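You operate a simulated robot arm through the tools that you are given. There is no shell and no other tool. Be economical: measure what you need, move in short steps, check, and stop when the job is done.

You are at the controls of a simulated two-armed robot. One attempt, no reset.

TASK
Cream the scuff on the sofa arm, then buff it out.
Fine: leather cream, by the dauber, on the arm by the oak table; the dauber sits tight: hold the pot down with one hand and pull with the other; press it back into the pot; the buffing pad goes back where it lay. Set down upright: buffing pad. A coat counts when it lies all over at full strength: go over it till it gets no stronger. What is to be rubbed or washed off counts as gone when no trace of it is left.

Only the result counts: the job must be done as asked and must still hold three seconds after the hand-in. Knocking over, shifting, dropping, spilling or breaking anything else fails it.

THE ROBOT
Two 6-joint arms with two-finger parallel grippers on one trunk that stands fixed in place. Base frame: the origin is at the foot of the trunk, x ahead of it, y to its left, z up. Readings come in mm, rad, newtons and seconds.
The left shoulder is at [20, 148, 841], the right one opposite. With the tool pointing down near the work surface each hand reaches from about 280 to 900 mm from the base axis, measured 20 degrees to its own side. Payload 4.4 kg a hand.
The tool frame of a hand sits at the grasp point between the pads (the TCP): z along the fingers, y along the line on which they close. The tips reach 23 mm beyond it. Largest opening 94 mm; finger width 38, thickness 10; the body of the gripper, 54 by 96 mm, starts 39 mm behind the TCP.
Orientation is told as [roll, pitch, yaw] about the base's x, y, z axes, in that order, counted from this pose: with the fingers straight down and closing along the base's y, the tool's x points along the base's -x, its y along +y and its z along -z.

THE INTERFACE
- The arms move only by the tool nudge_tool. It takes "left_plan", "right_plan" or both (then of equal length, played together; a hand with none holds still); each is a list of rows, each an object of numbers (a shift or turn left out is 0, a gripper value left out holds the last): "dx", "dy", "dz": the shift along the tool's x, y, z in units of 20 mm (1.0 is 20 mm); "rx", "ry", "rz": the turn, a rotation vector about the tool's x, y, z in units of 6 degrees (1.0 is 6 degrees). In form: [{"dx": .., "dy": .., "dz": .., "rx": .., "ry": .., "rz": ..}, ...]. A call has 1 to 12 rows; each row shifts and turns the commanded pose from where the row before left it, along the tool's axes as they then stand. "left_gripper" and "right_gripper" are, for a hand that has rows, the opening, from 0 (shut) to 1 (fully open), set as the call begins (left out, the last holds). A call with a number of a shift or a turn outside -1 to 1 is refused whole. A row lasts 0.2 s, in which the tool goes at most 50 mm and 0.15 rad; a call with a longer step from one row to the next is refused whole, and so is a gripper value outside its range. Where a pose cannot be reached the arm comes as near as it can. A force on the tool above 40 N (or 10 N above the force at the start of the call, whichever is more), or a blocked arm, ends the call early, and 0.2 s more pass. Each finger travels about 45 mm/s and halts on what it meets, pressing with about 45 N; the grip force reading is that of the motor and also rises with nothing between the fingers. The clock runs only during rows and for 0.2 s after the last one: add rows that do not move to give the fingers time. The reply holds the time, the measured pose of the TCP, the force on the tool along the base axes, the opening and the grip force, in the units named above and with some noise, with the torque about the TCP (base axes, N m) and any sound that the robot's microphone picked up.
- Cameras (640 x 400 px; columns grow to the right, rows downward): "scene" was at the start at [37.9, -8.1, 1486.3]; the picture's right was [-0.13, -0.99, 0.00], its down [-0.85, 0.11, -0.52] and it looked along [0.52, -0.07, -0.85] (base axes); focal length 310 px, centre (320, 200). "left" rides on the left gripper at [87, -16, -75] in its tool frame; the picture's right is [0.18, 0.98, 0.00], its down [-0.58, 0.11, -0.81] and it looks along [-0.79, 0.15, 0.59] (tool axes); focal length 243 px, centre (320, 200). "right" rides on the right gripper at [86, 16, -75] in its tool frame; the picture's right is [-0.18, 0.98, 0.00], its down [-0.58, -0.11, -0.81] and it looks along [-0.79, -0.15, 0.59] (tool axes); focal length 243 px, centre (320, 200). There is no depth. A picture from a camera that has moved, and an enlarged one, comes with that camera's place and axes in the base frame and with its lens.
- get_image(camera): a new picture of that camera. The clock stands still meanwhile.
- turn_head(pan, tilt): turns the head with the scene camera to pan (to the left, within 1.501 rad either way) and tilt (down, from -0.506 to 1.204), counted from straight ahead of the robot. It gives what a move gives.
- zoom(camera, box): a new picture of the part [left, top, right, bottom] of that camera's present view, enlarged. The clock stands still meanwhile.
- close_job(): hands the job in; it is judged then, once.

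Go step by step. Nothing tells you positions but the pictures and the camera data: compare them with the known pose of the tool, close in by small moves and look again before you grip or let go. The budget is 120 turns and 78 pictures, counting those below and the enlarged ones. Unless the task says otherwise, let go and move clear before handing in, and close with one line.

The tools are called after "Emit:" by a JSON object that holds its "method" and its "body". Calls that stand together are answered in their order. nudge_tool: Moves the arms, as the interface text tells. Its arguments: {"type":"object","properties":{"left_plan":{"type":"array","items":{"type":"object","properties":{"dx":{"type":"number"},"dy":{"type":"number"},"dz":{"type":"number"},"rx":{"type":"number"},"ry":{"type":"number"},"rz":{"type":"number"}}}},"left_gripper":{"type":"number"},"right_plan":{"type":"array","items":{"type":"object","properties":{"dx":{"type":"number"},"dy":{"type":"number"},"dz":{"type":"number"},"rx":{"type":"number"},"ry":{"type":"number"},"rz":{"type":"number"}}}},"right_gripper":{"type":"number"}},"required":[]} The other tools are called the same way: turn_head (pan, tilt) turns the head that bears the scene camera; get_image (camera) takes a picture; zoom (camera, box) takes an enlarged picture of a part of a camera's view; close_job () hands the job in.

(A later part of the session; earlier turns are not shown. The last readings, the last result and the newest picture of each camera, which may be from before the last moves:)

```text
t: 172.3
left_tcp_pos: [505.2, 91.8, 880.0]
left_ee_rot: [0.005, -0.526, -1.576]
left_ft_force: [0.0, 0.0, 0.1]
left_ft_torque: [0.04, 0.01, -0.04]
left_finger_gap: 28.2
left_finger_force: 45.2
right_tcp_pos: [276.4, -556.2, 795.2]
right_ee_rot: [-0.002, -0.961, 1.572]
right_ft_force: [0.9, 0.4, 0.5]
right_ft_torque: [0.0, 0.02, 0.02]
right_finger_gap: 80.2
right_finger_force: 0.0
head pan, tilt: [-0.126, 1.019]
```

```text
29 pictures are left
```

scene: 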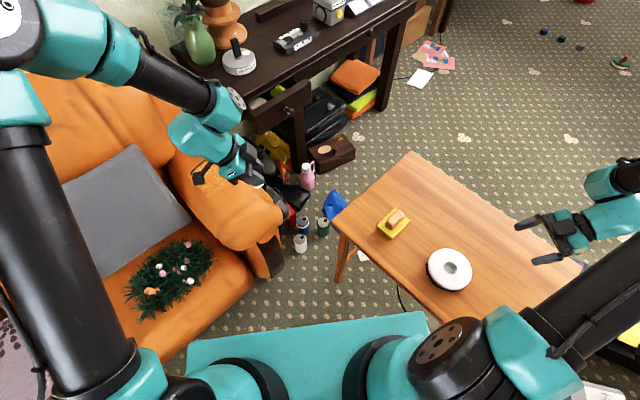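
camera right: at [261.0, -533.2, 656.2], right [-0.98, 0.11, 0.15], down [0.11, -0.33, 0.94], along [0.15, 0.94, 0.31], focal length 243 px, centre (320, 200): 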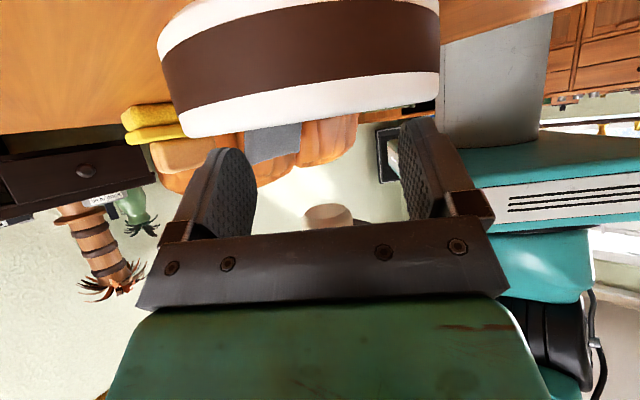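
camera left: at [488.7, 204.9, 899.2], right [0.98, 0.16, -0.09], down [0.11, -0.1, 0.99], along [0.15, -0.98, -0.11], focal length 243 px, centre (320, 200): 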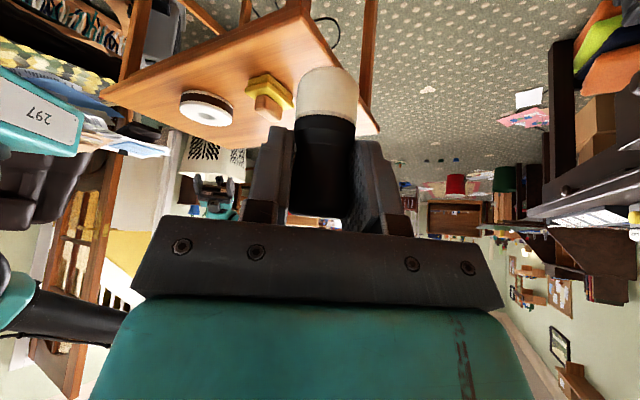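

The dauber has slid ~6 mm up in the grip, otherwise it looks fine. Move to a hover above the pot and check its lean.

Emit:
{"method": "nudge_tool", "body": {"left_plan": [{"dx": -0.893, "dy": -0.468, "dz": 0.518}, {"dx": -0.893, "dy": -0.468, "dz": 0.518}, {"dx": -0.893, "dy": -0.468, "dz": 0.518}, {"dx": -0.893, "dy": -0.468, "dz": 0.518}, {"dx": -0.893, "dy": -0.468, "dz": 0.518}, {"dx": -0.893, "dy": -0.468, "dz": 0.518}, {"dx": -0.893, "dy": -0.468, "dz": 0.518}, {"dx": -0.893, "dy": -0.468, "dz": 0.518}, {"dx": -0.893, "dy": -0.468, "dz": 0.518}, {"dx": -0.893, "dy": -0.468, "dz": 0.518}, {"dx": -0.893, "dy": -0.468, "dz": 0.518}, {"dx": -0.893, "dy": -0.468, "dz": 0.518}]}}

Emit:
{"method": "nudge_tool", "body": {"left_plan": [{"dx": -0.893, "dy": -0.468, "dz": 0.518}, {"dx": -0.893, "dy": -0.468, "dz": 0.518}, {"dx": -0.893, "dy": -0.468, "dz": 0.518}, {"dx": -0.893, "dy": -0.468, "dz": 0.518}, {"dx": -0.893, "dy": -0.468, "dz": 0.518}, {"dx": -0.893, "dy": -0.468, "dz": 0.518}, {"dx": -0.893, "dy": -0.468, "dz": 0.518}, {"dx": -0.893, "dy": -0.468, "dz": 0.518}, {"dx": -0.893, "dy": -0.468, "dz": 0.518}, {"dx": -0.893, "dy": -0.468, "dz": 0.518}, {"dx": -0.893, "dy": -0.468, "dz": 0.518}, {"dx": -0.893, "dy": -0.468, "dz": 0.518}]}}

Emit:
{"method": "nudge_tool", "body": {"left_plan": [{"dx": 0.5, "dz": 0.865}, {"dx": 0.5, "dz": 0.865}, {"dx": 0.5, "dz": 0.865}, {"dx": 0.5, "dz": 0.865}, {}]}}

Emit:
{"method": "zoom", "body": {"camera": "scene", "box": [400, 210, 510, 300]}}

Emit:
{"method": "get_image", "body": {"camera": "right"}}

Emit:
{"method": "get_image", "body": {"camera": "left"}}

```text
t: 174.9
left_tcp_pos: [392.9, -155.7, 878.7]
left_ee_rot: [0.005, -0.526, -1.575]
left_ft_force: [-0.5, 0.3, 0.3]
left_ft_torque: [-0.01, 0.0, 0.03]
left_finger_gap: 27.9
left_finger_force: 44.4
right_tcp_pos: [277.1, -556.0, 796.3]
right_ee_rot: [-0.003, -0.959, 1.572]
right_ft_force: [-0.4, -1.0, -0.4]
right_ft_torque: [-0.01, 0.01, 0.01]
right_finger_gap: 79.6
right_finger_force: 0.1
head pan, tilt: [-0.126, 1.019]
```

```text
t: 177.5
left_tcp_pos: [277.8, -402.5, 877.2]
left_ee_rot: [0.003, -0.525, -1.574]
left_ft_force: [0.4, -0.1, 0.2]
left_ft_torque: [0.02, 0.05, 0.01]
left_finger_gap: 28.1
left_finger_force: 45.3
right_tcp_pos: [277.7, -555.9, 795.8]
right_ee_rot: [-0.003, -0.96, 1.572]
right_ft_force: [-0.3, 0.3, 0.1]
right_ft_torque: [-0.05, 0.01, 0.02]
right_finger_gap: 80.0
right_finger_force: 0.0
head pan, tilt: [-0.126, 1.019]
```

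```text
t: 178.7
left_tcp_pos: [278.7, -405.0, 798.7]
left_ee_rot: [0.003, -0.524, -1.576]
left_ft_force: [0.1, 0.4, 0.1]
left_ft_torque: [0.02, -0.03, 0.01]
left_finger_gap: 28.1
left_finger_force: 44.6
right_tcp_pos: [275.6, -555.9, 796.2]
right_ee_rot: [-0.003, -0.962, 1.573]
right_ft_force: [-0.1, 0.4, 0.1]
right_ft_torque: [0.02, -0.02, 0.0]
right_finger_gap: 79.9
right_finger_force: 0.0
head pan, tilt: [-0.126, 1.019]
```

```text
4.44 times, centred on (455, 255) of scene
camera zoom: at [37.9, -8.1, 1486.3], right [-0.13, -0.99, 0.0], down [-0.85, 0.11, -0.52], along [0.52, -0.07, -0.85], focal length 1379 px, centre (-280, -44)
```

zoom: 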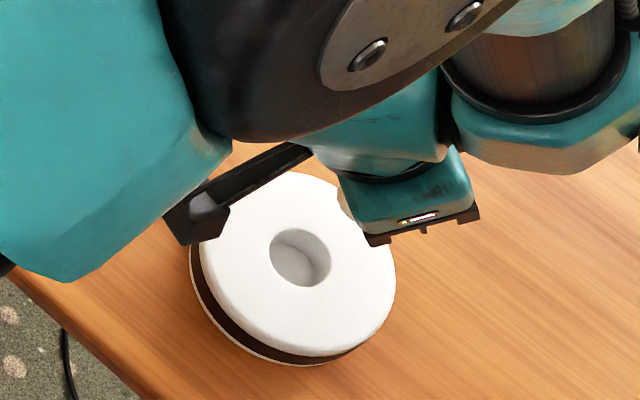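

```text
27 pictures are left
camera right: at [259.9, -666.6, 767.7], right [-0.98, 0.11, 0.15], down [0.11, -0.33, 0.94], along [0.15, 0.94, 0.31], focal length 243 px, centre (320, 200)
```

right: 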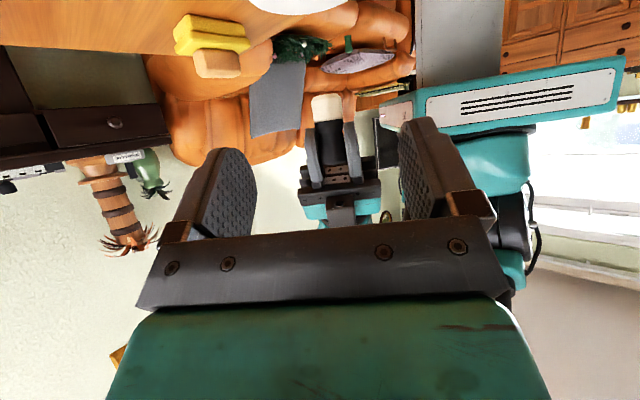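

```text
26 pictures are left
camera left: at [263.8, -292.7, 817.3], right [0.98, 0.16, -0.09], down [0.11, -0.1, 0.99], along [0.15, -0.98, -0.11], focal length 243 px, centre (320, 200)
```

left: 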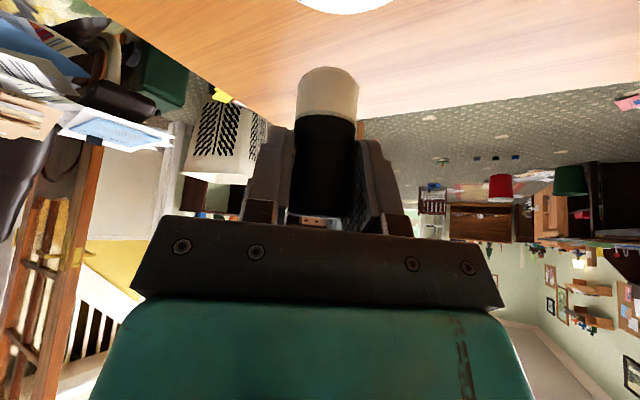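

Pot hole re-measured at (281,-403.5); the dauber is nearly plumb. Lower to just above the hole and check.

Emit:
{"method": "nudge_tool", "body": {"left_plan": [{"dx": 0.5, "dy": 0.1, "dz": 0.865}, {"dx": 0.5, "dz": 0.865}, {"dx": 0.5, "dz": 0.865}, {"dx": 0.4, "dz": 0.7}, {}]}}

Emit:
{"method": "get_image", "body": {"camera": "left"}}

Emit:
{"method": "get_image", "body": {"camera": "right"}}

```text
t: 179.9
left_tcp_pos: [280.7, -403.0, 721.5]
left_ee_rot: [0.004, -0.525, -1.576]
left_ft_force: [0.3, 0.9, -0.5]
left_ft_torque: [-0.01, -0.02, 0.03]
left_finger_gap: 28.1
left_finger_force: 44.9
right_tcp_pos: [277.1, -556.8, 796.6]
right_ee_rot: [-0.002, -0.961, 1.571]
right_ft_force: [-0.9, 0.1, 0.3]
right_ft_torque: [-0.01, 0.02, 0.0]
right_finger_gap: 80.0
right_finger_force: 0.0
head pan, tilt: [-0.126, 1.019]
```

```text
25 pictures are left
camera left: at [263.8, -290.4, 742.6], right [0.98, 0.16, -0.09], down [0.11, -0.1, 0.99], along [0.15, -0.98, -0.11], focal length 243 px, centre (320, 200)
```

left: 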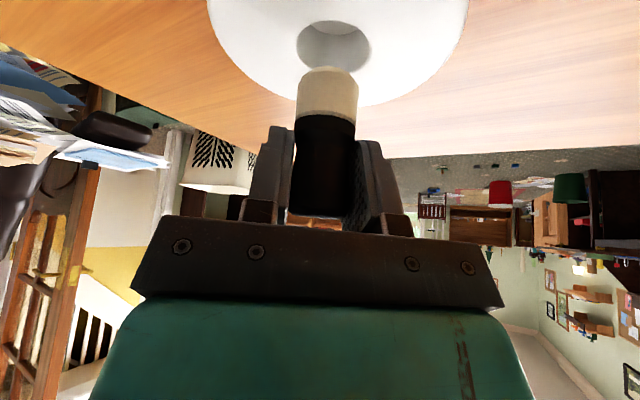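

```text
24 pictures are left
camera right: at [259.9, -666.6, 767.7], right [-0.98, 0.11, 0.15], down [0.11, -0.33, 0.94], along [0.15, 0.94, 0.31], focal length 243 px, centre (320, 200)
```

right: 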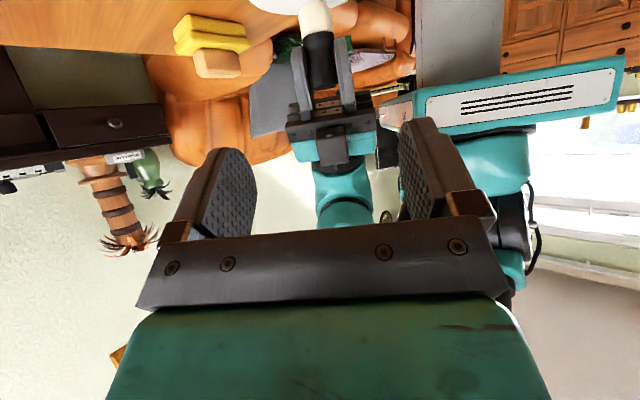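

The tip is over the hole, maybe 1–2 mm off. I correct slightly and lower into the hole.

Emit:
{"method": "nudge_tool", "body": {"left_plan": [{"dx": 0.065, "dy": 0.05, "dz": -0.038}, {"dx": 0.1, "dz": 0.173}, {"dx": 0.1, "dz": 0.173}, {"dx": 0.1, "dz": 0.173}, {"dx": 0.1, "dz": 0.173}]}}

Emit:
{"method": "zoom", "body": {"camera": "left", "box": [200, 0, 460, 160]}}

```text
t: 181.1
left_tcp_pos: [281.8, -402.8, 706.9]
left_ee_rot: [0.003, -0.524, -1.574]
left_ft_force: [-0.4, 0.0, -0.1]
left_ft_torque: [-0.01, 0.0, 0.0]
left_finger_gap: 28.1
left_finger_force: 45.0
right_tcp_pos: [277.3, -556.3, 795.6]
right_ee_rot: [-0.002, -0.962, 1.573]
right_ft_force: [-0.2, 1.1, 0.5]
right_ft_torque: [0.0, -0.01, -0.05]
right_finger_gap: 80.0
right_finger_force: 0.2
head pan, tilt: [-0.126, 1.019]
```

```text
2.46 times, centred on (330, 80) of left
camera zoom: at [264.9, -290.2, 725.8], right [0.98, 0.16, -0.09], down [0.11, -0.1, 0.99], along [0.15, -0.98, -0.11], focal length 597 px, centre (295, 495)
```

zoom: 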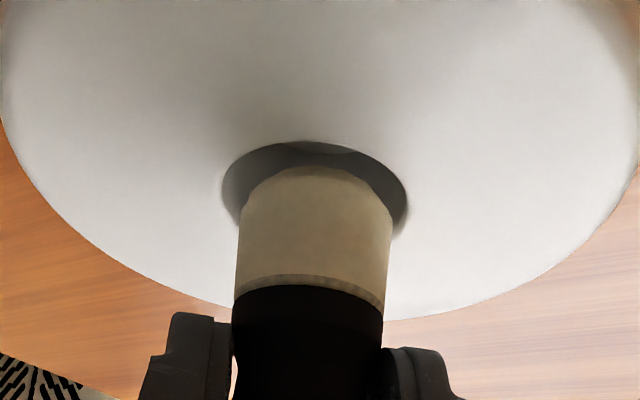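

Centred. Continue down into the hole.

Emit:
{"method": "nudge_tool", "body": {"left_plan": [{"dx": 0.05, "dz": 0.087}, {"dx": 0.05, "dz": 0.087}, {"dx": 0.05, "dz": 0.087}, {"dx": 0.05, "dz": 0.087}, {"dx": 0.05, "dz": 0.087}]}}

Emit:
{"method": "zoom", "body": {"camera": "left", "box": [200, 0, 460, 160]}}

```text
t: 182.3
left_tcp_pos: [282.2, -404.1, 696.7]
left_ee_rot: [0.004, -0.525, -1.574]
left_ft_force: [1.0, 0.2, 0.4]
left_ft_torque: [0.01, 0.02, 0.01]
left_finger_gap: 28.2
left_finger_force: 45.1
right_tcp_pos: [276.8, -555.7, 795.9]
right_ee_rot: [-0.004, -0.961, 1.573]
right_ft_force: [0.4, -0.3, -0.8]
right_ft_torque: [0.02, 0.0, 0.01]
right_finger_gap: 80.1
right_finger_force: 0.1
head pan, tilt: [-0.126, 1.019]
```

```text
2.46 times, centred on (330, 80) of left
camera zoom: at [265.7, -290.9, 716.0], right [0.98, 0.16, -0.09], down [0.11, -0.1, 0.99], along [0.15, -0.98, -0.11], focal length 597 px, centre (295, 495)
```

zoom: 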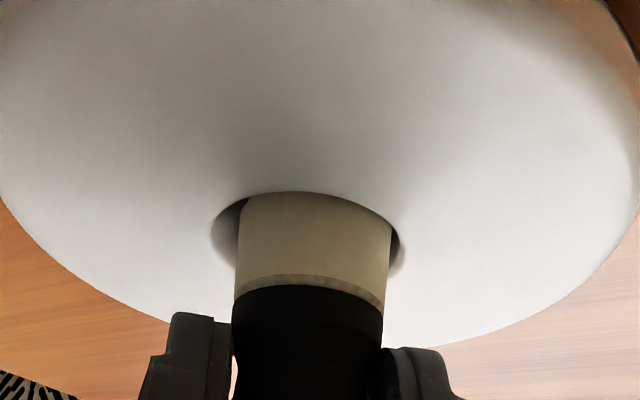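

The felt is inside the hole. Nudge −1.3 mm in x and continue down 8 mm with force watch.

Emit:
{"method": "nudge_tool", "body": {"left_plan": [{"dy": -0.065}, {"dx": 0.05, "dz": 0.087}, {"dx": 0.05, "dz": 0.087}, {"dx": 0.05, "dz": 0.087}, {"dx": 0.05, "dz": 0.087}]}}

Emit:
{"method": "zoom", "body": {"camera": "left", "box": [200, 0, 460, 160]}}

```text
t: 183.5
left_tcp_pos: [281.2, -403.9, 688.6]
left_ee_rot: [0.004, -0.526, -1.575]
left_ft_force: [-0.5, 0.4, -0.7]
left_ft_torque: [-0.03, 0.03, 0.0]
left_finger_gap: 28.3
left_finger_force: 45.1
right_tcp_pos: [276.7, -555.8, 796.1]
right_ee_rot: [-0.001, -0.962, 1.574]
right_ft_force: [-0.2, -0.7, 0.1]
right_ft_torque: [-0.01, 0.01, -0.01]
right_finger_gap: 79.9
right_finger_force: 0.1
head pan, tilt: [-0.126, 1.019]
```

```text
2.46 times, centred on (330, 80) of left
camera zoom: at [264.5, -290.5, 708.3], right [0.98, 0.16, -0.09], down [0.11, -0.1, 0.99], along [0.15, -0.98, -0.11], focal length 597 px, centre (295, 495)
```

zoom: 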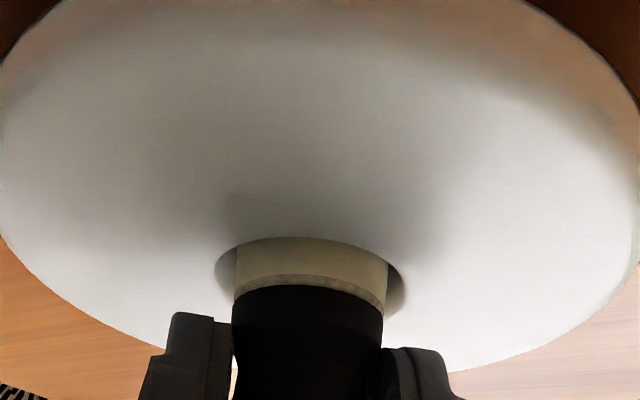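

Fingers are almost at the lid while ~9 mm travel remains, so I'll lower 2 mm, release, regrip higher and then press.

Emit:
{"method": "nudge_tool", "body": {"left_plan": [{"dx": 0.05, "dz": 0.087}, {}]}}

Emit:
{"method": "nudge_tool", "body": {"left_gripper": 0.42, "left_plan": [{}, {}, {}]}}

Emit:
{"method": "zoom", "body": {"camera": "left", "box": [200, 40, 460, 200]}}

```text
t: 184.1
left_tcp_pos: [280.1, -402.2, 687.0]
left_ee_rot: [0.003, -0.526, -1.577]
left_ft_force: [0.2, 0.0, -0.6]
left_ft_torque: [-0.02, -0.01, -0.01]
left_finger_gap: 28.0
left_finger_force: 45.0
right_tcp_pos: [276.6, -557.2, 795.8]
right_ee_rot: [-0.002, -0.961, 1.572]
right_ft_force: [0.5, 0.8, 0.1]
right_ft_torque: [-0.01, 0.02, 0.01]
right_finger_gap: 79.8
right_finger_force: 0.0
head pan, tilt: [-0.126, 1.019]
```

```text
t: 184.9
left_tcp_pos: [280.4, -403.4, 687.6]
left_ee_rot: [0.002, -0.526, -1.577]
left_ft_force: [-0.6, 0.9, 0.2]
left_ft_torque: [-0.03, -0.02, -0.01]
left_finger_gap: 39.3
left_finger_force: 0.1
right_tcp_pos: [276.7, -556.7, 796.8]
right_ee_rot: [-0.003, -0.963, 1.572]
right_ft_force: [0.8, -0.6, -0.2]
right_ft_torque: [0.0, 0.01, 0.04]
right_finger_gap: 79.6
right_finger_force: 0.0
head pan, tilt: [-0.126, 1.019]
```

```text
2.46 times, centred on (330, 120) of left
camera zoom: at [264.5, -290.7, 706.8], right [0.98, 0.16, -0.09], down [0.11, -0.1, 0.99], along [0.15, -0.98, -0.11], focal length 597 px, centre (295, 397)
```

zoom: 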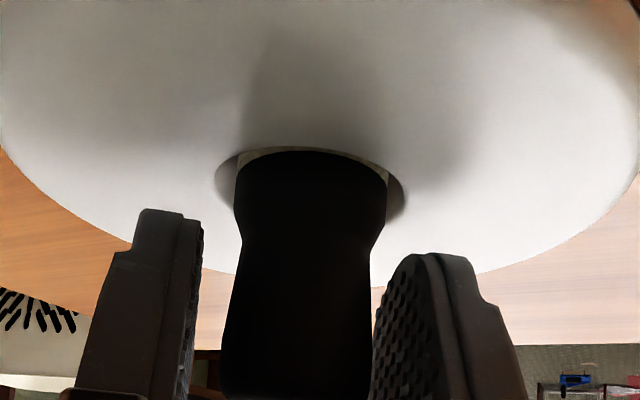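

It slid nearly home. Raise 8 mm, regrip and press down.

Emit:
{"method": "nudge_tool", "body": {"left_plan": [{"dx": -0.2, "dz": -0.346}, {}]}}

Emit:
{"method": "nudge_tool", "body": {"left_gripper": 0, "left_plan": [{}, {}, {}]}}

Emit:
{"method": "nudge_tool", "body": {"left_plan": [{"dx": 0.025, "dz": 0.043}, {"dx": 0.025, "dz": 0.043}, {"dx": 0.025, "dz": 0.043}]}}

```text
t: 185.5
left_tcp_pos: [280.2, -403.1, 694.7]
left_ee_rot: [0.003, -0.526, -1.575]
left_ft_force: [-0.6, 0.1, -1.1]
left_ft_torque: [0.0, 0.0, 0.01]
left_finger_gap: 39.4
left_finger_force: 0.0
right_tcp_pos: [276.0, -557.0, 796.3]
right_ee_rot: [-0.002, -0.961, 1.574]
right_ft_force: [0.2, -0.6, 0.3]
right_ft_torque: [0.0, 0.01, -0.02]
right_finger_gap: 79.7
right_finger_force: 0.0
head pan, tilt: [-0.126, 1.019]
```

```text
t: 186.3
left_tcp_pos: [279.9, -403.7, 694.1]
left_ee_rot: [0.004, -0.526, -1.575]
left_ft_force: [0.0, 0.5, 2.5]
left_ft_torque: [-0.01, 0.08, -0.01]
left_finger_gap: 26.5
left_finger_force: 44.7
right_tcp_pos: [276.8, -556.5, 796.7]
right_ee_rot: [-0.002, -0.961, 1.572]
right_ft_force: [-0.3, -0.3, -0.1]
right_ft_torque: [0.02, 0.01, -0.01]
right_finger_gap: 80.0
right_finger_force: 0.1
head pan, tilt: [-0.126, 1.019]
```

```text
t: 187.0
left_tcp_pos: [279.8, -403.5, 694.5]
left_ee_rot: [0.006, -0.528, -1.576]
left_ft_force: [-1.1, 2.2, 4.2]
left_ft_torque: [0.21, 0.12, -0.02]
left_finger_gap: 26.4
left_finger_force: 45.2
right_tcp_pos: [276.4, -556.4, 796.3]
right_ee_rot: [-0.001, -0.96, 1.572]
right_ft_force: [-0.3, -0.5, -0.1]
right_ft_torque: [-0.04, -0.01, -0.02]
right_finger_gap: 79.6
right_finger_force: 0.1
head pan, tilt: [-0.126, 1.019]
heard: snap
stopped in row 3 (left hand): the force on the tool passed its limit at 44 N (the readings are from after the stop); the commanded pose is now the measured one
```

A snap: the dauber is locked in. Release and retreat along the finger line, then verify.

Emit:
{"method": "nudge_tool", "body": {"left_gripper": 0.5, "left_plan": [{}, {}, {}, {"dz": -0.5}, {"dz": -1}, {"dz": -1}, {"dz": -1}, {"dz": -1}, {"dz": -1}]}}

Emit:
{"method": "zoom", "body": {"camera": "left", "box": [200, 0, 460, 160]}}

Emit:
{"method": "zoom", "body": {"camera": "scene", "box": [370, 190, 498, 300]}}

```text
t: 189.0
left_tcp_pos: [280.0, -345.2, 789.3]
left_ee_rot: [0.003, -0.526, -1.577]
left_ft_force: [1.0, 0.7, 0.2]
left_ft_torque: [0.0, -0.02, 0.01]
left_finger_gap: 47.2
left_finger_force: 0.1
right_tcp_pos: [277.6, -556.4, 796.5]
right_ee_rot: [-0.002, -0.963, 1.572]
right_ft_force: [-0.9, 0.9, -0.2]
right_ft_torque: [-0.03, 0.0, 0.01]
right_finger_gap: 80.2
right_finger_force: 0.0
head pan, tilt: [-0.126, 1.019]
```

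```text
2.46 times, centred on (330, 80) of left
camera zoom: at [264.9, -233.0, 808.2], right [0.98, 0.16, -0.09], down [0.11, -0.1, 0.99], along [0.15, -0.98, -0.11], focal length 597 px, centre (295, 495)
```

zoom: 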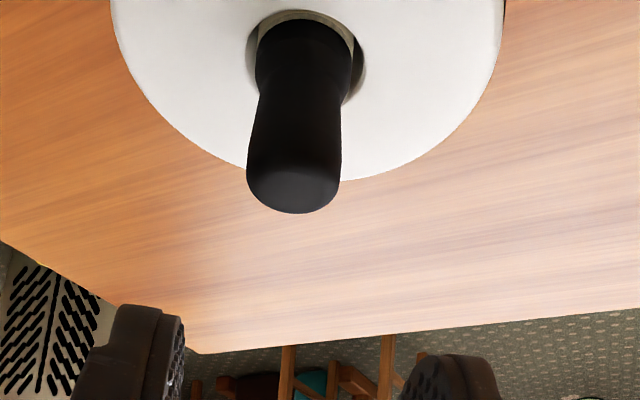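

```text
3.64 times, centred on (434, 245) of scene
camera zoom: at [37.9, -8.2, 1486.3], right [-0.13, -0.99, 0.0], down [-0.85, 0.11, -0.52], along [0.52, -0.07, -0.85], focal length 1128 px, centre (-94, 36)
```

zoom: 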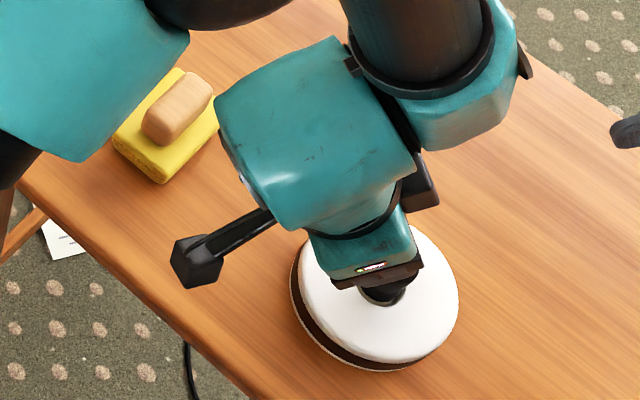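

Pot unmoved, dauber seated. Next the buffing pad: at about (440,-284), handle top z≈670, handle running along (0.6,−0.8). I make the left hand vertical with yaw −53° and move over it.

Emit:
{"method": "nudge_tool", "body": {"left_gripper": 0.7, "left_plan": [{"dx": -0.5, "dz": -0.865}, {"dx": -0.5, "dz": -0.865}, {"dx": -0.5, "dz": -0.865}, {"dx": -0.5, "dz": -0.865}, {"ry": 1}, {"ry": 1}, {"ry": 1}, {"ry": 1}, {"ry": 1}, {"ry": 0.02}]}}

Emit:
{"method": "nudge_tool", "body": {"left_plan": [{"rz": -1}, {"rz": -1}, {"rz": -1}, {"rz": -1}, {"rz": -1}, {"rz": -1}, {"rz": -0.2}, {}]}}

Emit:
{"method": "get_image", "body": {"camera": "left"}}

```text
t: 191.2
left_tcp_pos: [280.1, -346.8, 869.7]
left_ee_rot: [0.005, -0.002, -1.572]
left_ft_force: [-0.3, -0.1, 0.0]
left_ft_torque: [0.04, -0.01, 0.01]
left_finger_gap: 65.9
left_finger_force: 0.0
right_tcp_pos: [275.9, -556.5, 797.5]
right_ee_rot: [-0.003, -0.962, 1.572]
right_ft_force: [-0.5, 0.0, 0.0]
right_ft_torque: [-0.02, -0.04, -0.02]
right_finger_gap: 80.0
right_finger_force: 0.0
head pan, tilt: [-0.126, 1.019]
```

```text
t: 193.0
left_tcp_pos: [281.1, -347.0, 869.9]
left_ee_rot: [0.001, -0.006, -0.924]
left_ft_force: [-0.9, 0.8, -0.3]
left_ft_torque: [-0.01, 0.04, 0.02]
left_finger_gap: 65.7
left_finger_force: 0.0
right_tcp_pos: [277.8, -555.7, 796.3]
right_ee_rot: [-0.003, -0.959, 1.572]
right_ft_force: [-0.2, 0.2, 0.1]
right_ft_torque: [-0.03, 0.03, 0.0]
right_finger_gap: 79.9
right_finger_force: 0.0
head pan, tilt: [-0.126, 1.019]
```

```text
17 pictures are left
camera left: at [214.9, -288.0, 942.7], right [0.67, 0.74, 0.0], down [0.43, -0.4, 0.81], along [0.6, -0.54, -0.59], focal length 243 px, centre (320, 200)
```

left: 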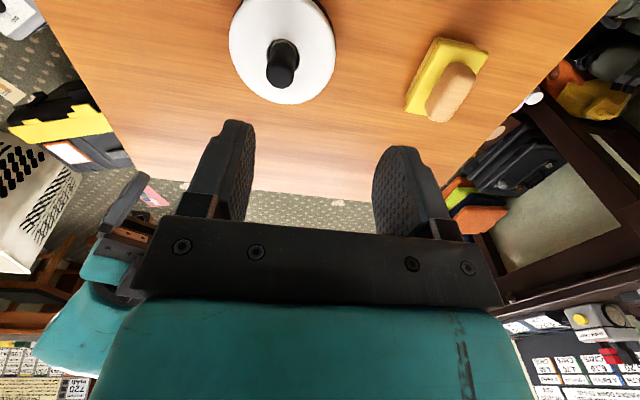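

Emit:
{"method": "nudge_tool", "body": {"left_plan": [{"dx": -0.217, "dy": 0.928, "dz": 0.611}, {"dx": -0.217, "dy": 0.928, "dz": 0.611}, {"dx": -0.217, "dy": 0.928, "dz": 0.611}, {"dx": -0.217, "dy": 0.928, "dz": 0.611}, {"dx": -0.217, "dy": 0.928, "dz": 0.611}, {"dx": -0.217, "dy": 0.928, "dz": 0.611}, {"dx": -0.217, "dy": 0.928, "dz": 0.611}, {"dx": -0.217, "dy": 0.928, "dz": 0.611}, {"dx": -0.217, "dy": 0.928, "dz": 0.611}, {}]}}

Emit:
{"method": "get_image", "body": {"camera": "left"}}

```text
t: 195.2
left_tcp_pos: [436.9, -276.8, 758.3]
left_ee_rot: [0.001, -0.005, -0.925]
left_ft_force: [-0.2, 0.1, -0.7]
left_ft_torque: [0.01, -0.03, 0.02]
left_finger_gap: 65.9
left_finger_force: 0.0
right_tcp_pos: [276.5, -556.2, 795.8]
right_ee_rot: [-0.003, -0.961, 1.572]
right_ft_force: [-0.6, 0.6, -0.7]
right_ft_torque: [0.0, -0.02, 0.0]
right_finger_gap: 79.9
right_finger_force: 0.0
head pan, tilt: [-0.126, 1.019]
```

```text
16 pictures are left
camera left: at [372.4, -217.4, 831.4], right [0.67, 0.74, 0.0], down [0.43, -0.4, 0.81], along [0.6, -0.54, -0.59], focal length 243 px, centre (320, 200)
```

left: 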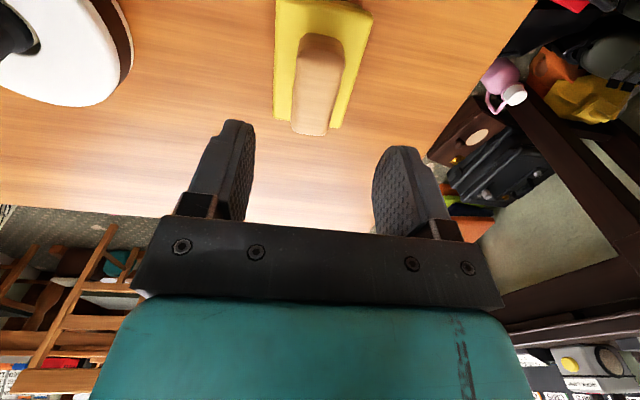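

Well aligned with the handle. Lower to grip height in steps.

Emit:
{"method": "nudge_tool", "body": {"left_plan": [{"dz": 1}, {"dz": 1}, {"dz": 1}, {"dz": 0.7}, {}]}}

Emit:
{"method": "get_image", "body": {"camera": "left"}}

Emit:
{"method": "zoom", "body": {"camera": "scene", "box": [350, 180, 440, 250]}}

```text
t: 196.4
left_tcp_pos: [437.4, -280.2, 683.4]
left_ee_rot: [0.002, -0.004, -0.924]
left_ft_force: [0.2, 0.6, -0.4]
left_ft_torque: [-0.06, 0.0, 0.01]
left_finger_gap: 65.8
left_finger_force: 0.1
right_tcp_pos: [275.5, -555.8, 795.4]
right_ee_rot: [-0.002, -0.963, 1.573]
right_ft_force: [-0.5, -0.4, -0.2]
right_ft_torque: [-0.01, 0.02, 0.03]
right_finger_gap: 79.8
right_finger_force: 0.0
head pan, tilt: [-0.126, 1.019]
```

```text
15 pictures are left
camera left: at [372.6, -219.4, 756.4], right [0.67, 0.74, 0.0], down [0.43, -0.4, 0.81], along [0.6, -0.54, -0.59], focal length 243 px, centre (320, 200)
```

left: 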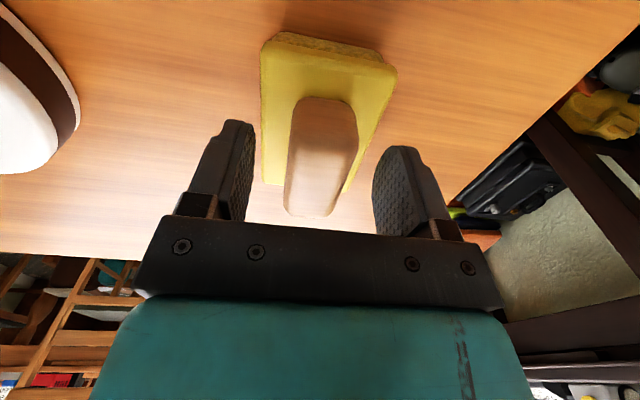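

```text
5.71 times, centred on (395, 215) of scene
camera zoom: at [37.9, -8.1, 1486.3], right [-0.13, -0.99, 0.0], down [-0.85, 0.11, -0.52], along [0.52, -0.07, -0.85], focal length 1773 px, centre (-109, 114)
```

zoom: 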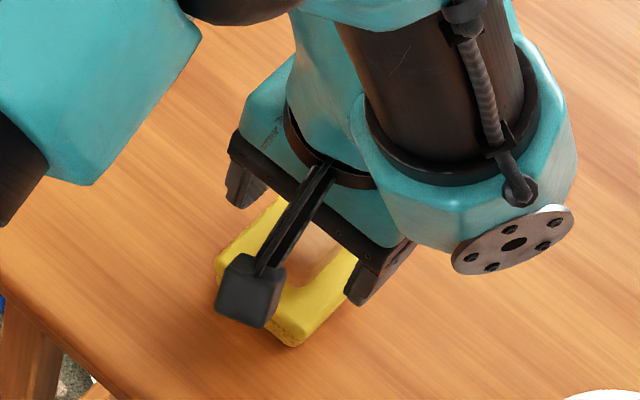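

Centered on the handle. Lower 15 mm and close.

Emit:
{"method": "nudge_tool", "body": {"left_plan": [{"dz": 0.25}, {"dz": 0.25}, {"dz": 0.15}, {"dz": 0.15}, {}]}}

Emit:
{"method": "nudge_tool", "body": {"left_gripper": 0, "left_plan": [{}, {}, {}, {}, {}, {}]}}

Emit:
{"method": "get_image", "body": {"camera": "left"}}

```text
t: 197.6
left_tcp_pos: [436.9, -278.0, 669.4]
left_ee_rot: [0.001, -0.005, -0.925]
left_ft_force: [-0.5, -0.3, -0.2]
left_ft_torque: [0.02, -0.02, -0.02]
left_finger_gap: 65.8
left_finger_force: 0.0
right_tcp_pos: [277.0, -557.4, 797.2]
right_ee_rot: [0.0, -0.963, 1.572]
right_ft_force: [-0.2, 0.9, -1.1]
right_ft_torque: [0.03, -0.01, 0.01]
right_finger_gap: 79.8
right_finger_force: 0.1
head pan, tilt: [-0.126, 1.019]
```

```text
t: 199.0
left_tcp_pos: [437.0, -279.1, 669.9]
left_ee_rot: [0.001, -0.006, -0.925]
left_ft_force: [-0.4, -0.7, -0.4]
left_ft_torque: [0.01, -0.03, 0.02]
left_finger_gap: 60.9
left_finger_force: 44.8
right_tcp_pos: [276.2, -555.7, 794.8]
right_ee_rot: [-0.003, -0.963, 1.572]
right_ft_force: [0.2, 0.7, 0.3]
right_ft_torque: [0.02, -0.01, 0.0]
right_finger_gap: 80.0
right_finger_force: 0.0
head pan, tilt: [-0.126, 1.019]
```

```text
13 pictures are left
camera left: at [371.9, -219.1, 742.1], right [0.67, 0.74, 0.0], down [0.43, -0.4, 0.81], along [0.6, -0.54, -0.59], focal length 243 px, centre (320, 200)
```

left: 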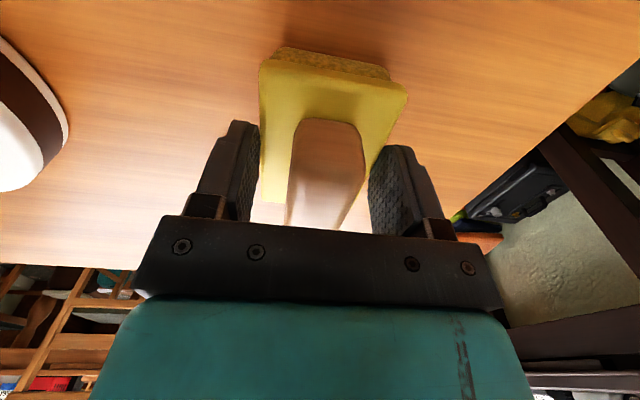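

The fingers closed on the pad's body (61 mm), not the handle. Open, raise 12 mm, close on the handle.

Emit:
{"method": "nudge_tool", "body": {"left_gripper": 0.75, "left_plan": [{}, {}, {"dz": -0.3}, {"dz": -0.3}, {}]}}

Emit:
{"method": "nudge_tool", "body": {"left_gripper": 0, "left_plan": [{}, {}, {}, {}, {}, {}]}}

```text
t: 200.2
left_tcp_pos: [436.9, -278.2, 681.3]
left_ee_rot: [0.001, -0.006, -0.923]
left_ft_force: [-0.7, 0.3, -0.6]
left_ft_torque: [-0.01, -0.01, -0.01]
left_finger_gap: 70.3
left_finger_force: 0.0
right_tcp_pos: [277.2, -556.1, 797.5]
right_ee_rot: [-0.002, -0.961, 1.572]
right_ft_force: [0.1, 0.3, 0.1]
right_ft_torque: [0.03, -0.02, 0.0]
right_finger_gap: 79.9
right_finger_force: 0.1
head pan, tilt: [-0.126, 1.019]
```

```text
t: 201.6
left_tcp_pos: [436.4, -278.6, 681.9]
left_ee_rot: [0.002, -0.005, -0.923]
left_ft_force: [1.1, 0.4, 0.6]
left_ft_torque: [-0.01, 0.03, -0.01]
left_finger_gap: 29.4
left_finger_force: 44.3
right_tcp_pos: [275.9, -556.1, 795.8]
right_ee_rot: [-0.001, -0.961, 1.571]
right_ft_force: [0.3, -0.3, 0.4]
right_ft_torque: [0.0, -0.02, 0.01]
right_finger_gap: 79.7
right_finger_force: 0.0
head pan, tilt: [-0.126, 1.019]
```

Gripped the handle (29 mm) with the pad still lying at TCP (436.5,−278.5,681.5). Lift and carry it above the coat.

Emit:
{"method": "nudge_tool", "body": {"left_plan": [{"dz": -0.3}, {"dz": -0.7}, {"dz": -0.9}, {"dz": -0.9}, {"dz": -0.9}, {"dz": -0.9}, {"dz": -0.9}, {"dz": -0.9}, {"dz": -0.9}, {}]}}

Emit:
{"method": "get_image", "body": {"camera": "left"}}

Emit:
{"method": "nudge_tool", "body": {"left_plan": [{"dx": 0.542, "dy": 0.968}, {"dx": 0.542, "dy": 0.968}, {"dx": 0.542, "dy": 0.968}, {"dx": 0.542, "dy": 0.968}, {"dx": 0.542, "dy": 0.968}, {"dx": 0.542, "dy": 0.968}, {"dx": 0.542, "dy": 0.968}, {"dx": 0.542, "dy": 0.968}, {"dx": 0.542, "dy": 0.968}, {"dx": 0.542, "dy": 0.968}, {"dx": 0.542, "dy": 0.968}, {"dx": 0.542, "dy": 0.968}]}}

Emit:
{"method": "nudge_tool", "body": {"left_plan": [{"dx": 0.542, "dy": 0.968}, {"dx": 0.542, "dy": 0.968}, {"dx": 0.542, "dy": 0.968}, {"dx": 0.542, "dy": 0.968}, {"dx": 0.542, "dy": 0.968}, {"dx": 0.542, "dy": 0.968}, {"dx": 0.542, "dy": 0.968}, {"dx": 0.542, "dy": 0.968}, {"dx": 0.542, "dy": 0.968}, {"dx": 0.542, "dy": 0.968}, {"dx": 0.542, "dy": 0.968}, {"dx": 0.542, "dy": 0.968}]}}

```text
t: 203.8
left_tcp_pos: [439.2, -275.7, 827.5]
left_ee_rot: [0.001, -0.004, -0.926]
left_ft_force: [-0.9, -1.8, -0.9]
left_ft_torque: [0.03, -0.02, 0.0]
left_finger_gap: 29.3
left_finger_force: 45.0
right_tcp_pos: [275.7, -556.1, 795.5]
right_ee_rot: [0.001, -0.963, 1.573]
right_ft_force: [0.0, -0.8, -0.1]
right_ft_torque: [0.0, -0.03, 0.02]
right_finger_gap: 79.9
right_finger_force: 0.1
head pan, tilt: [-0.126, 1.019]
```

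```text
12 pictures are left
camera left: at [373.0, -216.6, 899.4], right [0.67, 0.74, 0.0], down [0.43, -0.4, 0.81], along [0.6, -0.54, -0.59], focal length 243 px, centre (320, 200)
```

left: 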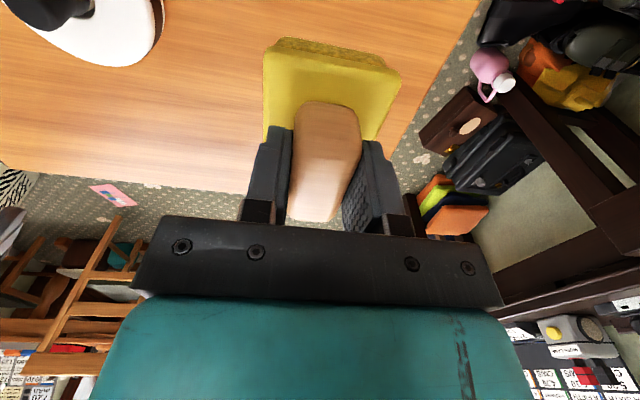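

```text
t: 206.4
left_tcp_pos: [545.2, -33.7, 829.4]
left_ee_rot: [0.001, -0.004, -0.927]
left_ft_force: [-0.1, 0.0, -1.4]
left_ft_torque: [0.03, -0.01, 0.01]
left_finger_gap: 29.3
left_finger_force: 45.0
right_tcp_pos: [276.9, -556.5, 795.6]
right_ee_rot: [-0.001, -0.96, 1.572]
right_ft_force: [0.3, -0.4, 0.2]
right_ft_torque: [0.0, 0.01, 0.0]
right_finger_gap: 79.9
right_finger_force: 0.0
head pan, tilt: [-0.126, 1.019]
```

```text
t: 209.0
left_tcp_pos: [652.7, 210.3, 826.8]
left_ee_rot: [0.001, -0.005, -0.926]
left_ft_force: [1.0, 0.1, -0.7]
left_ft_torque: [0.0, -0.02, -0.03]
left_finger_gap: 29.3
left_finger_force: 44.9
right_tcp_pos: [275.8, -556.3, 797.2]
right_ee_rot: [-0.001, -0.96, 1.573]
right_ft_force: [0.4, 0.3, -0.2]
right_ft_torque: [0.02, -0.02, 0.01]
right_finger_gap: 80.1
right_finger_force: 0.0
head pan, tilt: [-0.126, 1.019]
```

Emit:
{"method": "nudge_tool", "body": {"left_plan": [{"dx": 0.54, "dy": 0.95}, {"dx": 0.54, "dy": 0.95}, {"dx": 0.54, "dy": 0.95}, {"dx": 0.54, "dy": 0.95}, {"dz": 1}, {"dz": 1}, {"dz": 1}, {"dz": 1}, {"dz": 1}, {"dz": 1}, {"dz": 0.4}]}}

Emit:
{"method": "nudge_tool", "body": {"left_plan": [{"dz": 0.05}, {"dz": 0.05}, {"dz": 0.05}, {"dz": 0.05}, {"dz": 0.05}, {"dz": 0.05}, {"dz": 0.05}, {"dz": 0.05}, {"dz": 0.05}, {"dz": 0.05}, {"dz": 0.05}, {"dz": 0.05}]}}

```text
t: 211.4
left_tcp_pos: [686.1, 287.9, 700.2]
left_ee_rot: [0.001, -0.005, -0.922]
left_ft_force: [0.4, 0.0, -1.2]
left_ft_torque: [-0.01, 0.0, 0.02]
left_finger_gap: 29.3
left_finger_force: 44.5
right_tcp_pos: [276.9, -555.8, 794.3]
right_ee_rot: [-0.001, -0.964, 1.572]
right_ft_force: [0.3, 1.2, 0.1]
right_ft_torque: [0.0, -0.01, 0.0]
right_finger_gap: 79.8
right_finger_force: 0.0
head pan, tilt: [-0.126, 1.019]
```

```text
t: 213.9
left_tcp_pos: [689.2, 289.3, 690.1]
left_ee_rot: [0.005, -0.006, -0.925]
left_ft_force: [-0.7, 2.3, 9.0]
left_ft_torque: [0.1, 0.05, -0.06]
left_finger_gap: 28.9
left_finger_force: 44.8
right_tcp_pos: [276.2, -556.5, 795.9]
right_ee_rot: [-0.003, -0.963, 1.572]
right_ft_force: [-0.6, -0.5, -0.3]
right_ft_torque: [0.02, -0.04, 0.04]
right_finger_gap: 80.0
right_finger_force: 0.1
head pan, tilt: [-0.126, 1.019]
stopped in row 12 (left hand): the force on the tool passed its limit at 43 N (the readings are from after the stop); the commanded pose is now the measured one
```

Contact at z≈690 with ~9 N. The stroke direction matches the tool's y axis; buff forward and back.

Emit:
{"method": "nudge_tool", "body": {"left_plan": [{"dy": 0.6}, {"dy": 0.6}, {"dy": 0.6}, {"dy": 0.6}, {"dy": 0.6}, {"dy": 0.6}]}}

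Emit:
{"method": "nudge_tool", "body": {"left_plan": [{"dy": -0.6}, {"dy": -0.6}, {"dy": -0.6}, {"dy": -0.6}, {"dy": -0.6}, {"dy": -0.6}, {"dy": -0.6}, {"dy": -0.6}, {"dy": -0.6}, {"dy": -0.6}, {"dy": -0.6}, {"dy": -0.6}]}}

Emit:
{"method": "nudge_tool", "body": {"left_plan": [{"dy": 0.6}, {"dy": 0.6}, {"dy": 0.6}, {"dy": 0.6}, {"dy": 0.6}, {"dy": 0.6}, {"dy": 0.6}, {"dy": 0.6}, {"dy": 0.6}, {"dy": 0.6}, {"dy": 0.6}, {"dy": 0.6}]}}

Emit:
{"method": "zoom", "body": {"camera": "scene", "box": [180, 140, 270, 210]}}

```text
t: 215.3
left_tcp_pos: [744.4, 331.3, 691.2]
left_ee_rot: [0.003, -0.007, -0.925]
left_ft_force: [-5.5, -3.6, 18.1]
left_ft_torque: [-0.2, 0.14, -0.03]
left_finger_gap: 29.5
left_finger_force: 45.2
right_tcp_pos: [277.3, -556.4, 795.7]
right_ee_rot: [-0.001, -0.962, 1.575]
right_ft_force: [0.0, -1.3, 0.0]
right_ft_torque: [-0.01, 0.03, 0.05]
right_finger_gap: 79.7
right_finger_force: 0.1
head pan, tilt: [-0.126, 1.019]
```

```text
t: 217.6
left_tcp_pos: [649.1, 258.3, 690.3]
left_ee_rot: [0.009, -0.008, -0.924]
left_ft_force: [-2.9, -0.1, 8.1]
left_ft_torque: [-0.08, 0.51, -0.03]
left_finger_gap: 29.5
left_finger_force: 44.7
right_tcp_pos: [276.1, -556.3, 795.2]
right_ee_rot: [-0.001, -0.961, 1.572]
right_ft_force: [-0.2, -0.9, 0.8]
right_ft_torque: [-0.03, -0.01, -0.02]
right_finger_gap: 80.0
right_finger_force: 0.1
head pan, tilt: [-0.126, 1.019]
stopped in row 11 (left hand): the force on the tool passed its limit at 42 N (the readings are from after the stop); the commanded pose is now the measured one
```

```text
t: 220.2
left_tcp_pos: [769.0, 344.5, 690.5]
left_ee_rot: [0.008, -0.006, -0.925]
left_ft_force: [-3.9, -3.5, 15.6]
left_ft_torque: [-0.31, 0.73, 0.06]
left_finger_gap: 29.3
left_finger_force: 45.0
right_tcp_pos: [275.8, -556.3, 795.9]
right_ee_rot: [-0.003, -0.96, 1.573]
right_ft_force: [0.3, -0.6, -0.4]
right_ft_torque: [-0.01, 0.01, 0.05]
right_finger_gap: 79.8
right_finger_force: 0.1
head pan, tilt: [-0.126, 1.019]
```

```text
5.71 times, centred on (225, 175) of scene
camera zoom: at [37.5, -8.3, 1486.3], right [-0.13, -0.99, 0.0], down [-0.85, 0.11, -0.52], along [0.52, -0.07, -0.85], focal length 1773 px, centre (863, 343)
```

zoom: 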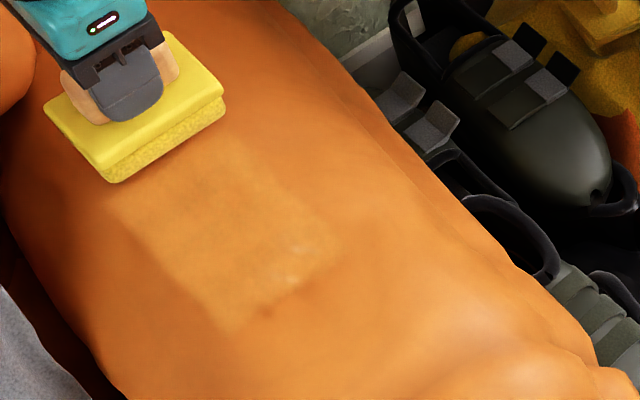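

The scuffs and film are fading nicely. Continue buffing with more passes, slightly shifted across.

Emit:
{"method": "nudge_tool", "body": {"left_plan": [{"dx": 0.05, "dy": -0.6}, {"dx": 0.05, "dy": -0.6}, {"dx": 0.05, "dy": -0.6}, {"dx": 0.05, "dy": -0.6}, {"dx": 0.05, "dy": -0.6}, {"dx": 0.05, "dy": -0.6}, {"dx": 0.05, "dy": -0.6}, {"dx": 0.05, "dy": -0.6}, {"dx": 0.05, "dy": -0.6}, {"dx": 0.05, "dy": -0.6}, {"dx": 0.05, "dy": -0.6}, {"dx": 0.05, "dy": -0.6}]}}

Emit:
{"method": "nudge_tool", "body": {"left_plan": [{"dy": -0.6}, {"dy": 0.6}, {"dy": 0.6}, {"dy": 0.6}, {"dy": 0.6}, {"dy": 0.6}, {"dy": 0.6}, {"dy": 0.6}, {"dy": 0.6}, {"dy": 0.6}, {"dy": 0.6}]}}

Emit:
{"method": "nudge_tool", "body": {"left_plan": [{"dx": -0.8}, {"dy": -0.6}, {"dy": -0.6}, {"dy": -0.6}, {"dy": -0.6}, {"dy": -0.6}, {"dy": -0.6}, {"dy": -0.6}, {"dy": -0.6}, {"dy": -0.6}, {"dy": -0.6}]}}

Emit:
{"method": "nudge_tool", "body": {"left_plan": [{"dy": 0.6}, {"dy": 0.6}, {"dy": 0.6}, {"dy": 0.6}, {"dy": 0.6}, {"dy": 0.6}, {"dy": 0.6}, {"dy": 0.6}, {"dy": 0.6}, {"dy": 0.6}, {"dy": 0.6}]}}

```text
t: 222.8
left_tcp_pos: [644.2, 269.0, 691.4]
left_ee_rot: [0.008, -0.005, -0.925]
left_ft_force: [2.2, 1.6, 4.5]
left_ft_torque: [0.11, 0.12, -0.06]
left_finger_gap: 29.1
left_finger_force: 44.8
right_tcp_pos: [276.3, -556.4, 796.0]
right_ee_rot: [-0.001, -0.961, 1.571]
right_ft_force: [-0.2, 0.3, -0.1]
right_ft_torque: [-0.02, 0.01, -0.02]
right_finger_gap: 79.9
right_finger_force: 0.0
head pan, tilt: [-0.126, 1.019]
```

```text
t: 225.2
left_tcp_pos: [728.3, 333.1, 690.8]
left_ee_rot: [0.008, -0.005, -0.926]
left_ft_force: [-3.2, -2.7, 11.5]
left_ft_torque: [-0.39, 0.45, 0.01]
left_finger_gap: 29.2
left_finger_force: 44.3
right_tcp_pos: [277.3, -556.3, 797.0]
right_ee_rot: [-0.003, -0.962, 1.573]
right_ft_force: [-0.3, -0.1, -0.1]
right_ft_torque: [0.01, 0.04, 0.02]
right_finger_gap: 79.7
right_finger_force: 0.2
head pan, tilt: [-0.126, 1.019]
```

```text
t: 227.6
left_tcp_pos: [641.5, 249.3, 690.1]
left_ee_rot: [0.008, -0.007, -0.925]
left_ft_force: [6.2, 4.9, 18.8]
left_ft_torque: [-0.12, 0.12, 0.01]
left_finger_gap: 29.5
left_finger_force: 45.1
right_tcp_pos: [276.6, -557.2, 796.2]
right_ee_rot: [-0.002, -0.961, 1.574]
right_ft_force: [-0.2, -0.2, 0.8]
right_ft_torque: [-0.04, 0.02, -0.03]
right_finger_gap: 79.9
right_finger_force: 0.0
head pan, tilt: [-0.126, 1.019]
```

```text
t: 230.0
left_tcp_pos: [746.6, 327.2, 690.4]
left_ee_rot: [0.008, -0.004, -0.925]
left_ft_force: [-4.7, -1.5, 10.2]
left_ft_torque: [-0.25, 0.42, 0.06]
left_finger_gap: 29.2
left_finger_force: 45.0
right_tcp_pos: [276.7, -557.1, 796.3]
right_ee_rot: [-0.002, -0.962, 1.574]
right_ft_force: [-0.1, -0.3, -0.2]
right_ft_torque: [0.01, 0.01, -0.02]
right_finger_gap: 80.1
right_finger_force: 0.1
head pan, tilt: [-0.126, 1.019]
```

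Emit:
{"method": "nudge_tool", "body": {"left_plan": [{"dx": -0.4, "dz": 0.015}, {"dy": -0.6}, {"dy": -0.6}, {"dy": -0.6}, {"dy": -0.6}, {"dy": -0.6}, {"dy": -0.6}, {"dy": -0.6}, {"dy": -0.6}, {"dy": -0.6}, {"dy": -0.6}, {"dy": -0.6}]}}

Emit:
{"method": "nudge_tool", "body": {"left_plan": [{"dx": 0.6}, {"dx": 0.6}, {"dy": 0.6}, {"dy": 0.6}, {"dy": 0.6}, {"dy": 0.6}, {"dy": 0.6}, {"dy": 0.6}, {"dy": 0.6}, {"dy": 0.6}, {"dy": 0.6}, {"dy": 0.6}]}}

Emit:
{"method": "nudge_tool", "body": {"left_plan": [{"dy": 0.7}, {"dy": 0.7}, {"dy": 0.7}]}}

Emit:
{"method": "zoom", "body": {"camera": "scene", "box": [180, 140, 270, 210]}}

```text
t: 232.6
left_tcp_pos: [648.5, 242.7, 691.1]
left_ee_rot: [0.008, -0.008, -0.925]
left_ft_force: [3.1, 3.8, 14.6]
left_ft_torque: [-0.01, 0.18, -0.02]
left_finger_gap: 29.2
left_finger_force: 44.9
right_tcp_pos: [276.5, -557.2, 795.4]
right_ee_rot: [0.0, -0.962, 1.574]
right_ft_force: [0.3, -0.2, -1.8]
right_ft_torque: [0.03, 0.0, 0.01]
right_finger_gap: 79.9
right_finger_force: 0.2
head pan, tilt: [-0.126, 1.019]
```

```text
t: 235.2
left_tcp_pos: [728.0, 334.6, 690.0]
left_ee_rot: [0.007, -0.007, -0.925]
left_ft_force: [0.6, 0.1, -1.0]
left_ft_torque: [0.0, 0.0, -0.02]
left_finger_gap: 29.1
left_finger_force: 45.2
right_tcp_pos: [275.8, -556.2, 794.6]
right_ee_rot: [-0.001, -0.962, 1.574]
right_ft_force: [-0.4, -1.2, 1.1]
right_ft_torque: [0.01, -0.01, 0.03]
right_finger_gap: 80.0
right_finger_force: 0.0
head pan, tilt: [-0.126, 1.019]
```

```text
t: 236.0
left_tcp_pos: [760.2, 359.6, 691.0]
left_ee_rot: [0.007, -0.007, -0.925]
left_ft_force: [-0.5, 0.3, -1.0]
left_ft_torque: [0.0, 0.02, -0.01]
left_finger_gap: 29.3
left_finger_force: 45.0
right_tcp_pos: [276.3, -556.8, 796.2]
right_ee_rot: [-0.003, -0.961, 1.574]
right_ft_force: [-0.9, -0.5, -0.3]
right_ft_torque: [-0.01, -0.02, -0.03]
right_finger_gap: 80.1
right_finger_force: 0.0
head pan, tilt: [-0.126, 1.019]
```

```text
5.71 times, centred on (225, 175) of scene
camera zoom: at [37.9, -8.1, 1486.3], right [-0.13, -0.99, 0.0], down [-0.85, 0.11, -0.52], along [0.52, -0.07, -0.85], focal length 1773 px, centre (863, 343)
```

zoom: 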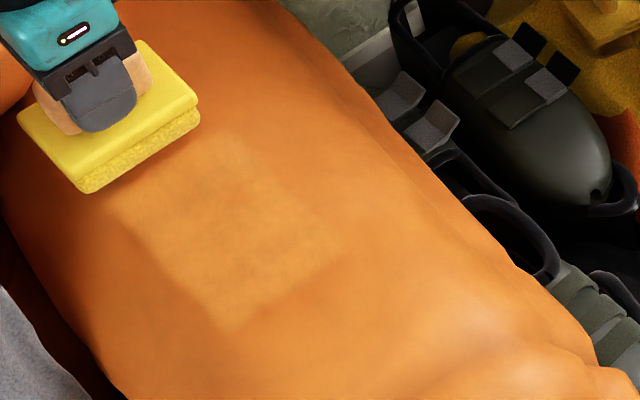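

The marks seem gone while the film stays. Tight zoom for comparison.

Emit:
{"method": "zoom", "body": {"camera": "scene", "box": [196, 160, 244, 200]}}

```text
10.00 times, centred on (220, 180) of scene
camera zoom: at [37.9, -8.1, 1486.3], right [-0.13, -0.99, 0.0], down [-0.85, 0.11, -0.52], along [0.52, -0.07, -0.85], focal length 3102 px, centre (1320, 400)
```

zoom: 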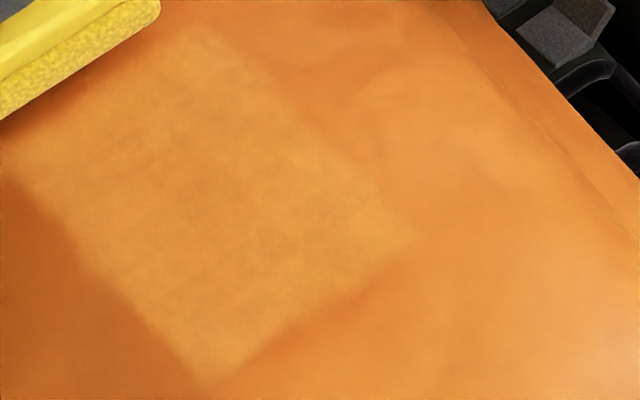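

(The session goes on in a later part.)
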